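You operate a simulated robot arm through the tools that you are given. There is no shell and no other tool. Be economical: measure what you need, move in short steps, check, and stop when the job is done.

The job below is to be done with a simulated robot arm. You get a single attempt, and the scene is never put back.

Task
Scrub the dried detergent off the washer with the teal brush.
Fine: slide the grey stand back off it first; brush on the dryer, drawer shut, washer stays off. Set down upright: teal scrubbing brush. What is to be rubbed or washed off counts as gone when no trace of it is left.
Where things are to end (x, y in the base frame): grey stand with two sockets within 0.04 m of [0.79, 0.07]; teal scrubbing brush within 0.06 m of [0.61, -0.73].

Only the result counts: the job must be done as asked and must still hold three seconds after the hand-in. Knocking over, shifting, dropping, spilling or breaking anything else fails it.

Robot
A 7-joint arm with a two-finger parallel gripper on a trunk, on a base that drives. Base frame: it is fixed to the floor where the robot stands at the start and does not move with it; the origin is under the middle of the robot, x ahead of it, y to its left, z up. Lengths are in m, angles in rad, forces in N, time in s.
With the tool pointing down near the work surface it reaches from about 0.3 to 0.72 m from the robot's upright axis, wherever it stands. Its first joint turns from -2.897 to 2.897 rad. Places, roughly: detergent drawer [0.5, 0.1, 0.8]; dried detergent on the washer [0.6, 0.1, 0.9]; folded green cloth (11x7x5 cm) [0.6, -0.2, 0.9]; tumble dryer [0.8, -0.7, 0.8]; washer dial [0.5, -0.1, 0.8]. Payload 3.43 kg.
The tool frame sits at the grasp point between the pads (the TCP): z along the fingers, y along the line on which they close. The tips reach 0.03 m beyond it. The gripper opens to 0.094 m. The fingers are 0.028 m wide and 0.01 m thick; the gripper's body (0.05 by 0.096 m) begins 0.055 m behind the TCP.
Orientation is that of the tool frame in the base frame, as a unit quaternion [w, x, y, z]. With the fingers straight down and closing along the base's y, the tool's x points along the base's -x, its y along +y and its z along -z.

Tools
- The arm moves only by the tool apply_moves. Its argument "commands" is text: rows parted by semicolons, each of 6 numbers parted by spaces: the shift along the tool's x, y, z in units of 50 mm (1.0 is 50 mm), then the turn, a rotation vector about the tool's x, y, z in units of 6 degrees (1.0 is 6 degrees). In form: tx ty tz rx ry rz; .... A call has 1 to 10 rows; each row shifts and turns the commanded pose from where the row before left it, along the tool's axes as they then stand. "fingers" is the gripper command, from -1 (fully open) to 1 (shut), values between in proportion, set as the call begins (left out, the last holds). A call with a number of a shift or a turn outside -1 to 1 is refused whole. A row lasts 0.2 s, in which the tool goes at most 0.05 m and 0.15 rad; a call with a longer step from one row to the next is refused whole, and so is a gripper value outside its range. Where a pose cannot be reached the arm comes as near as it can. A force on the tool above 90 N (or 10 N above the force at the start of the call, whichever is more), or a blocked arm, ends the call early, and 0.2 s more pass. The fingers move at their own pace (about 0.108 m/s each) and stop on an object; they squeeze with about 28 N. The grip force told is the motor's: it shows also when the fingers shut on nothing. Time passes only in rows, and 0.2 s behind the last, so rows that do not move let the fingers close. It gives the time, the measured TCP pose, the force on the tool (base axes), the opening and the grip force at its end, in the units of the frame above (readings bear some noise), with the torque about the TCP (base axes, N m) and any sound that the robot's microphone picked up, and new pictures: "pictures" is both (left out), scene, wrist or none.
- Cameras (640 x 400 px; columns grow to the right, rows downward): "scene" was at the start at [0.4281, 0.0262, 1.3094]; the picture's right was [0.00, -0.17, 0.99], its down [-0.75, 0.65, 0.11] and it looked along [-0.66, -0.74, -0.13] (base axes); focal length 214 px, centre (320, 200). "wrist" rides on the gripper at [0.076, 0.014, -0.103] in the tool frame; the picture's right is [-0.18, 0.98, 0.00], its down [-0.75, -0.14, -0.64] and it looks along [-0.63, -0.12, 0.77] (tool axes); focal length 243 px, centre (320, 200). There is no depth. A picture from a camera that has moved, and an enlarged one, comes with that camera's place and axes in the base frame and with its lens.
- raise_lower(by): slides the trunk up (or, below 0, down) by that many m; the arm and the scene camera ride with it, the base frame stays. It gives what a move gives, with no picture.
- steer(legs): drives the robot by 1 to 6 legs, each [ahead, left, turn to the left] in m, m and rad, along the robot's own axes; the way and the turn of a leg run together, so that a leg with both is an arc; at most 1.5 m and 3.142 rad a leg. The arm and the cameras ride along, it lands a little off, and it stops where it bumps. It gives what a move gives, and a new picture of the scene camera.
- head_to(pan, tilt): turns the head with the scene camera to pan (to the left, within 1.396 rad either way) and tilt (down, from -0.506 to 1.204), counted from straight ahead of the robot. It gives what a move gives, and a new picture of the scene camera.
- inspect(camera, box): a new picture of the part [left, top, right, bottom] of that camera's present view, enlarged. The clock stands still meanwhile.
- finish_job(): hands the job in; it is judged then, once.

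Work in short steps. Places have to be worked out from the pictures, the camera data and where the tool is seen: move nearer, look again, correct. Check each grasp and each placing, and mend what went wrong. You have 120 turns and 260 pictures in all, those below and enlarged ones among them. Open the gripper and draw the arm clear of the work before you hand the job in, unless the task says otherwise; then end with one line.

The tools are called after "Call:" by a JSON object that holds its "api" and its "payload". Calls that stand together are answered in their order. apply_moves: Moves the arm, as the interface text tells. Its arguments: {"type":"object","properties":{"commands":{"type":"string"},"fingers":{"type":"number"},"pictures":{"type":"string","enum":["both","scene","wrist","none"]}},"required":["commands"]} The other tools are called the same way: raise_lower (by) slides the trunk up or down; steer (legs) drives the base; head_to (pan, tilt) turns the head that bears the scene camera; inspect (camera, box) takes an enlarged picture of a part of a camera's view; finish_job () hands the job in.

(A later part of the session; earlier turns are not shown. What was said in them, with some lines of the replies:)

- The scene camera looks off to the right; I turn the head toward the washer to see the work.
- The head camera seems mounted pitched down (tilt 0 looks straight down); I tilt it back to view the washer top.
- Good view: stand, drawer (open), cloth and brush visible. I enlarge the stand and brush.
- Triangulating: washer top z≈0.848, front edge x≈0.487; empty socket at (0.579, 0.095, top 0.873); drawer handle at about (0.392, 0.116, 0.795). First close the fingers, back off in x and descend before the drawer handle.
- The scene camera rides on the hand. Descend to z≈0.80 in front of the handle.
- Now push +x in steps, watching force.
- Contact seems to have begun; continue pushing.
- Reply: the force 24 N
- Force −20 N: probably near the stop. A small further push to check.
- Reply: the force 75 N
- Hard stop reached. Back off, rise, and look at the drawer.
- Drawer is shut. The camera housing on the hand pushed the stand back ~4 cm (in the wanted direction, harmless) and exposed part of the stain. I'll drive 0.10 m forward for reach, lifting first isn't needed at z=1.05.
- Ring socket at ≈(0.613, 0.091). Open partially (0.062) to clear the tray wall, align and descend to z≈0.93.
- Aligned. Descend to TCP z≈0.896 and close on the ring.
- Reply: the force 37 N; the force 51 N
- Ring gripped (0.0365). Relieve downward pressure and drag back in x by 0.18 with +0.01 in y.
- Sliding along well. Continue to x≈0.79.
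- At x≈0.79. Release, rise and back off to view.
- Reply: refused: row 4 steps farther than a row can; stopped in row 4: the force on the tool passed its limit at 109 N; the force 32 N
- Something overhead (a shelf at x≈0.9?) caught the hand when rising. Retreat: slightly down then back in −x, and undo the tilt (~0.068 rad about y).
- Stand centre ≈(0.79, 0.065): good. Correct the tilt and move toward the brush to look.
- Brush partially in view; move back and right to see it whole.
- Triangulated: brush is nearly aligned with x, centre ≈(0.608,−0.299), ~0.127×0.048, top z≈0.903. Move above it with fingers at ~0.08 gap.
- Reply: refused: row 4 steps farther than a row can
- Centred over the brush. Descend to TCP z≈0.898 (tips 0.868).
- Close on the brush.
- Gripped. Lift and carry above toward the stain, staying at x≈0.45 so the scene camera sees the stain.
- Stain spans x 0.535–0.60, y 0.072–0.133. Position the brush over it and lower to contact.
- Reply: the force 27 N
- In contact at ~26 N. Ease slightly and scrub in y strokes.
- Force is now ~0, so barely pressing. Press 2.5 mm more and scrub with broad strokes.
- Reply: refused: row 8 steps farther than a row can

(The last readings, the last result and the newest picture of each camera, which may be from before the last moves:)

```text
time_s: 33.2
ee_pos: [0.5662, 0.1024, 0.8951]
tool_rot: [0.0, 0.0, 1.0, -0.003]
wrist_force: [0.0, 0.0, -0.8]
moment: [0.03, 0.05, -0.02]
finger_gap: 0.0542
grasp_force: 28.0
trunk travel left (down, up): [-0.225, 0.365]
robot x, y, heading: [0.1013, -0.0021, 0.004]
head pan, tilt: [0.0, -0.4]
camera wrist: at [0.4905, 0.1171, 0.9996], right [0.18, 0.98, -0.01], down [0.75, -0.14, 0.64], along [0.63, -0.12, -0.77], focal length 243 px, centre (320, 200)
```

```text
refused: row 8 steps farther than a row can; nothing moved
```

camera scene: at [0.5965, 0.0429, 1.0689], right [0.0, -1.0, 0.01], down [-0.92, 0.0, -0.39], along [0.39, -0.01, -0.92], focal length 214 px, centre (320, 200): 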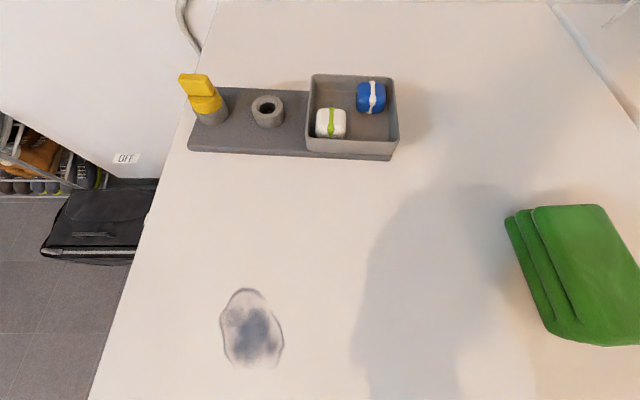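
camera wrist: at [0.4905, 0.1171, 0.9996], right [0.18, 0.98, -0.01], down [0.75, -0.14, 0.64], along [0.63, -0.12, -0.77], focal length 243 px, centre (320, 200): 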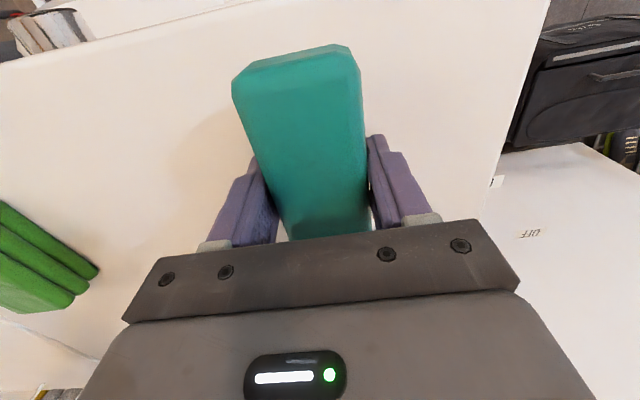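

Call:
{"api": "apply_moves", "payload": {"commands": "0 0 0.06 0 0 0; 0 0.7 0 0 0 0; 0 -0.7 0 0 0 0; 0 -0.7 0 0 0 0; 0 0.7 0 0 0 0; 0.4 0.7 0 0 0 0; 0 -0.7 0 0 0 0; -0.7 -0.7 0 0 0 0; 0 0.7 0 0 0 0; 0.3 0 0 0 0 0", "pictures": "none"}}

```text
time_s: 35.4
ee_pos: [0.5666, 0.1011, 0.8931]
tool_rot: [0.0, 0.0, 1.0, -0.003]
wrist_force: [4.0, -1.8, 16.2]
moment: [-0.02, -0.07, 0.07]
finger_gap: 0.0539
grasp_force: 28.1
trunk travel left (down, up): [-0.225, 0.365]
robot x, y, heading: [0.1034, 0.0029, 0.0]
head pan, tilt: [0.0, -0.4]
```

16 N of pressing force: good. Another round of strokes, then lift and look.

Call:
{"api": "apply_moves", "payload": {"commands": "0 0.7 0 0 0 0; 0 -0.7 0 0 0 0; 0 -0.7 0 0 0 0; 0 0.7 0 0 0 0; 0.6 0 0 0 0 0; -0.6 0 0 0 0 0; -0.6 0 0 0 0 0; 0.6 0 0 0 0 0; 0 0.7 0 0 0 0; 0 -0.7 0 0 0 0", "pictures": "none"}}

Call:
{"api": "apply_moves", "payload": {"commands": "0 0 -0.7 0 0 0; 0 0 -0.8 0 0 0; 0 0 -0.8 0 0 0; 1 -0.0 0 0 0 0; 1 0 0 0 0 0; 0.4 -0.8 0 0 0 0", "pictures": "scene"}}

```text
time_s: 37.6
ee_pos: [0.5672, 0.1011, 0.8925]
tool_rot: [-0.001, 0.001, 1.0, -0.003]
wrist_force: [-0.4, -0.7, -0.5]
moment: [0.0, 0.0, 0.01]
finger_gap: 0.0539
grasp_force: 27.7
trunk travel left (down, up): [-0.225, 0.365]
robot x, y, heading: [0.1039, 0.0019, 0.003]
head pan, tilt: [0.0, -0.4]
```

```text
time_s: 39.0
ee_pos: [0.4452, 0.06, 1.0093]
tool_rot: [0.0, -0.001, 1.0, -0.003]
wrist_force: [0.0, 0.7, -1.1]
moment: [-0.02, 0.0, 0.01]
finger_gap: 0.0539
grasp_force: 28.0
trunk travel left (down, up): [-0.225, 0.365]
robot x, y, heading: [0.0989, -0.0008, 0.002]
head pan, tilt: [0.0, -0.4]
camera scene: at [0.5883, 0.0602, 1.0684], right [0.0, -1.0, 0.01], down [-0.92, 0.0, -0.39], along [0.39, 0.0, -0.92], focal length 214 px, centre (320, 200)
```

scene: 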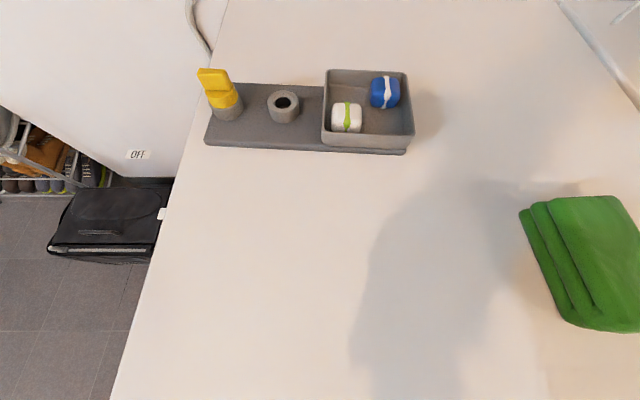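

Stain appears gone; enlarge to verify no trace.

Call:
{"api": "inspect", "payload": {"camera": "scene", "box": [190, 260, 350, 400]}}

```text
2.86 times, centred on (270, 330) of scene
camera zoom: at [0.5883, 0.0602, 1.0684], right [0.0, -1.0, 0.01], down [-0.92, 0.0, -0.39], along [0.39, 0.0, -0.92], focal length 613 px, centre (463, -171)
```

zoom: 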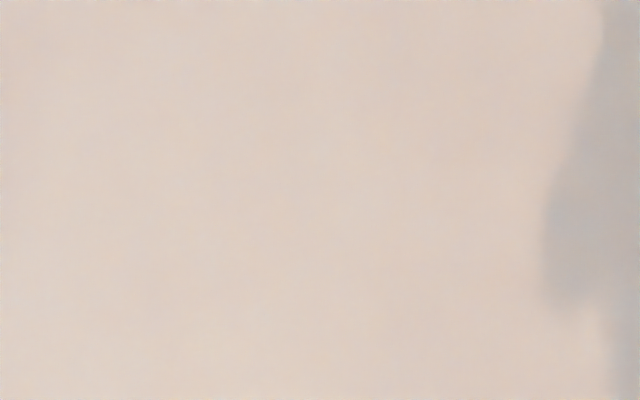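

Clean. Back off 0.10 m and drive 0.6 m to the right toward the dryer.

Call:
{"api": "steer", "payload": {"legs": [[-0.1, 0, 0], [0, -0.6, 0]]}}

```text
time_s: 43.1
ee_pos: [0.3429, -0.5371, 1.0083]
tool_rot: [0.0, 0.003, 1.0, -0.003]
wrist_force: [0.3, 0.1, -1.2]
moment: [-0.04, 0.02, 0.0]
finger_gap: 0.0537
grasp_force: 28.0
trunk travel left (down, up): [-0.225, 0.365]
robot x, y, heading: [-0.0025, -0.5919, -0.011]
head pan, tilt: [0.0, -0.4]
camera scene: at [0.4861, -0.537, 1.0681], right [-0.01, -1.0, 0.01], down [-0.92, 0.0, -0.39], along [0.39, -0.01, -0.92], focal length 214 px, centre (320, 200)
```

scene: 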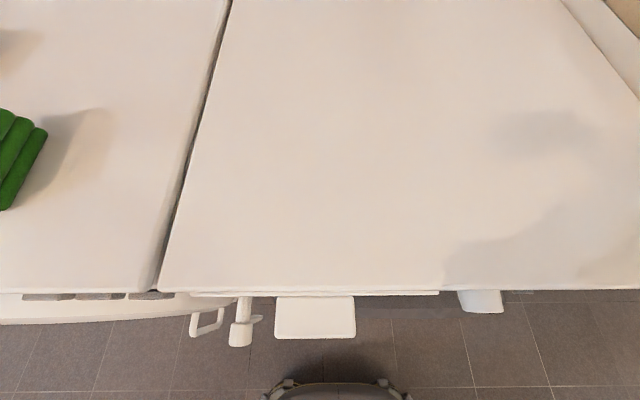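

Dryer top is clear and level with the washer. Move over (0.607, −0.73).

Call:
{"api": "apply_moves", "payload": {"commands": "-0.757 -0.55 0 0 0 0; -0.757 -0.55 0 0 0 0; -0.757 -0.55 0 0 0 0; -0.757 -0.55 0 0 0 0; -0.757 -0.55 0 0 0 0; -0.757 -0.55 0 0 0 0; -0.757 -0.55 0 0 0 0; 0 0 0.9 0 0 0; 0 0 0.6 0 0 0"}}

```text
time_s: 45.1
ee_pos: [0.609, -0.7316, 0.9369]
tool_rot: [-0.001, 0.003, 1.0, -0.002]
wrist_force: [0.2, -0.1, -1.1]
moment: [-0.01, 0.02, 0.02]
finger_gap: 0.0537
grasp_force: 28.1
trunk travel left (down, up): [-0.225, 0.365]
robot x, y, heading: [0.0, -0.5941, -0.003]
head pan, tilt: [0.0, -0.4]
camera scene: at [0.7516, -0.7318, 0.9955], right [-0.01, -1.0, 0.01], down [-0.92, 0.0, -0.39], along [0.39, -0.01, -0.92], focal length 214 px, centre (320, 200)
camera wrist: at [0.533, -0.7165, 1.0402], right [0.19, 0.98, -0.01], down [0.75, -0.14, 0.64], along [0.63, -0.13, -0.77], focal length 243 px, centre (320, 200)
```

scene: 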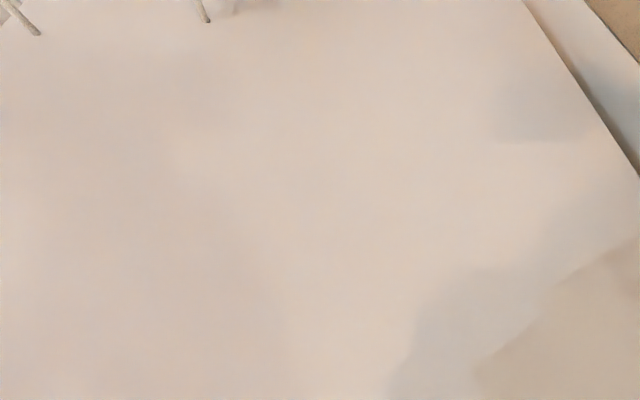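
wrist: 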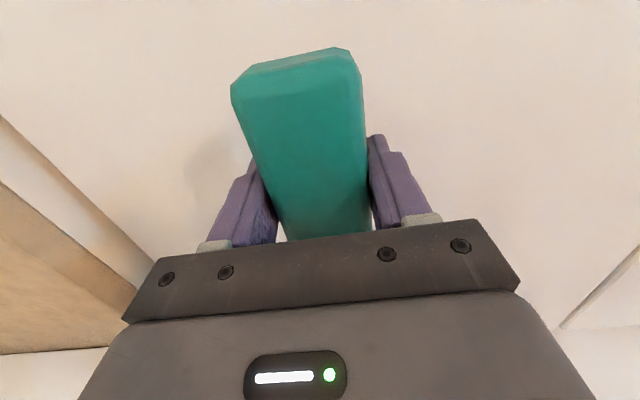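

Lower gently until contact (expected near z≈0.893).

Call:
{"api": "apply_moves", "payload": {"commands": "0 0 0.5 0 0 0; 0 0 0.25 0 0 0; 0 0 0.06 0 0 0; 0 0 0 0 0 0", "pictures": "none"}}

```text
time_s: 46.1
ee_pos: [0.6083, -0.7312, 0.8948]
tool_rot: [-0.001, 0.003, 1.0, -0.002]
wrist_force: [1.6, -0.1, -1.5]
moment: [-0.03, 0.01, 0.0]
finger_gap: 0.0542
grasp_force: 28.5
trunk travel left (down, up): [-0.225, 0.365]
robot x, y, heading: [-0.0022, -0.5937, -0.003]
head pan, tilt: [0.0, -0.4]
```

Call:
{"api": "apply_moves", "payload": {"commands": "0 0 0.04 0 0 0; 0 0 0.04 0 0 0; 0 0 0 0 0 0", "pictures": "none"}}

```text
time_s: 46.9
ee_pos: [0.6075, -0.732, 0.8929]
tool_rot: [0.001, 0.004, 1.0, -0.003]
wrist_force: [1.6, -0.6, 13.7]
moment: [0.28, 0.26, -0.01]
finger_gap: 0.0543
grasp_force: 28.4
trunk travel left (down, up): [-0.225, 0.365]
robot x, y, heading: [0.0003, -0.5955, -0.009]
head pan, tilt: [0.0, -0.4]
```

Contact (13.7 N). Open gently, then rise and back off.

Call:
{"api": "apply_moves", "payload": {"commands": "0 0 0 0 0 0; 0 0 0 0 0 0; 0 0 0 0 0 0", "fingers": -0.8, "pictures": "none"}}

Call:
{"api": "apply_moves", "payload": {"commands": "0 0 -0.8 0 0 0; 0 0 -1 0 0 0; 0 0 -0.8 0 0 0; 1 0 0 0 0 0; 1 0 0 0 0 0; 1 0 0 0 0 0; 1 0 0 0 0 0; 1 0 0 0 0 0"}}

```text
time_s: 47.7
ee_pos: [0.6084, -0.7318, 0.8908]
tool_rot: [-0.001, 0.004, 1.0, -0.002]
wrist_force: [0.7, -0.3, 0.3]
moment: [0.01, 0.02, 0.05]
finger_gap: 0.0847
grasp_force: 0.1
trunk travel left (down, up): [-0.225, 0.365]
robot x, y, heading: [-0.0012, -0.5906, -0.002]
head pan, tilt: [0.0, -0.4]
```

```text
time_s: 49.5
ee_pos: [0.354, -0.729, 1.0231]
tool_rot: [0.0, 0.004, 1.0, -0.002]
wrist_force: [-0.1, 0.3, 0.4]
moment: [-0.02, -0.01, 0.01]
finger_gap: 0.0846
grasp_force: 0.1
trunk travel left (down, up): [-0.225, 0.365]
robot x, y, heading: [-0.0006, -0.5979, -0.004]
head pan, tilt: [0.0, -0.4]
camera scene: at [0.4969, -0.729, 1.0821], right [-0.01, -1.0, 0.01], down [-0.92, 0.0, -0.39], along [0.39, -0.01, -0.92], focal length 214 px, centre (320, 200)
camera wrist: at [0.2782, -0.7139, 1.1263], right [0.19, 0.98, -0.01], down [0.75, -0.14, 0.64], along [0.63, -0.13, -0.77], focal length 243 px, centre (320, 200)
```

scene: 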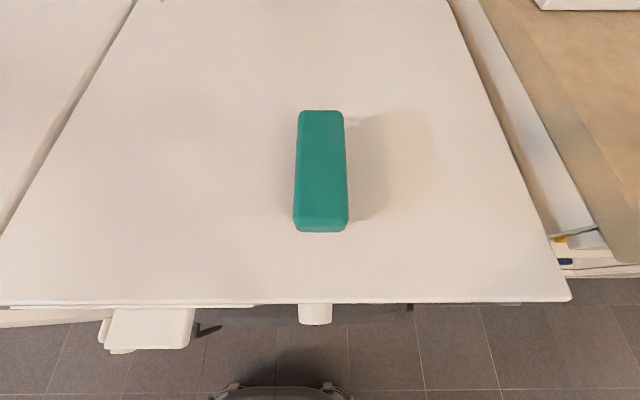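
wrist: 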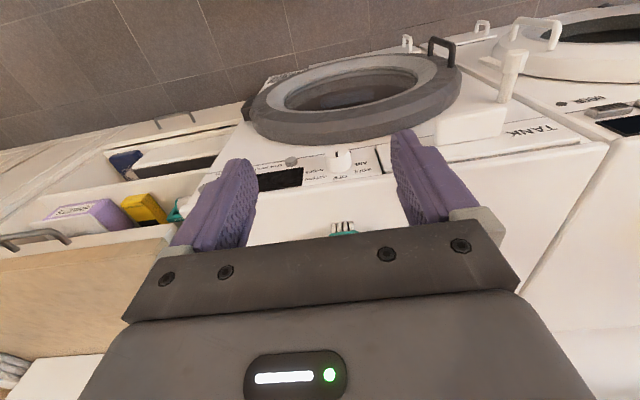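

Brush stands on its bristles at the target. One last check of the washer (drawer, stand, stain area): drive back left.

Call:
{"api": "steer", "payload": {"legs": [[0, 0.6, 0]]}}

Call:
{"api": "apply_moves", "payload": {"commands": "0 1 -1 0 0 0; 0 0.5 -0.8 0 0 0", "fingers": -1}}

```text
time_s: 52.9
ee_pos: [0.3602, -0.1245, 1.0226]
tool_rot: [-0.001, 0.006, 1.0, -0.003]
wrist_force: [0.0, 0.3, 0.9]
moment: [0.01, 0.01, 0.0]
finger_gap: 0.0845
grasp_force: 0.0
trunk travel left (down, up): [-0.225, 0.365]
robot x, y, heading: [0.004, 0.0095, -0.009]
head pan, tilt: [0.0, -0.4]
camera scene: at [0.5022, -0.1259, 1.0816], right [-0.01, -1.0, 0.01], down [-0.92, 0.01, -0.39], along [0.39, -0.01, -0.92], focal length 214 px, centre (320, 200)
```

scene: 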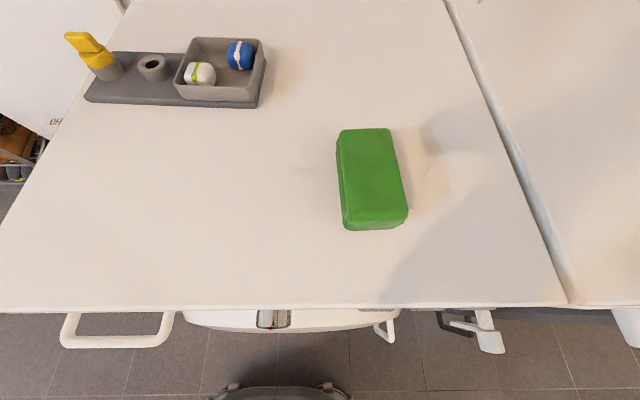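

```text
refused: row 1 steps farther than a row can; nothing moved
```

All in order: the stand is back, the stain is gone, the drawer is shut, and the arm is clear with the gripper open. Handing in.

Call:
{"api": "finish_job", "payload": {}}

```text
The job is handed in.
```

The dried detergent is scrubbed off the washer, and an enlarged picture showed no trace left. The grey stand is at about (0.79, 0.065), and the teal brush stands on its bristles on the dryer at about (0.61, −0.73). The drawer is shut, and I never touched the dial, so the washer stays off.
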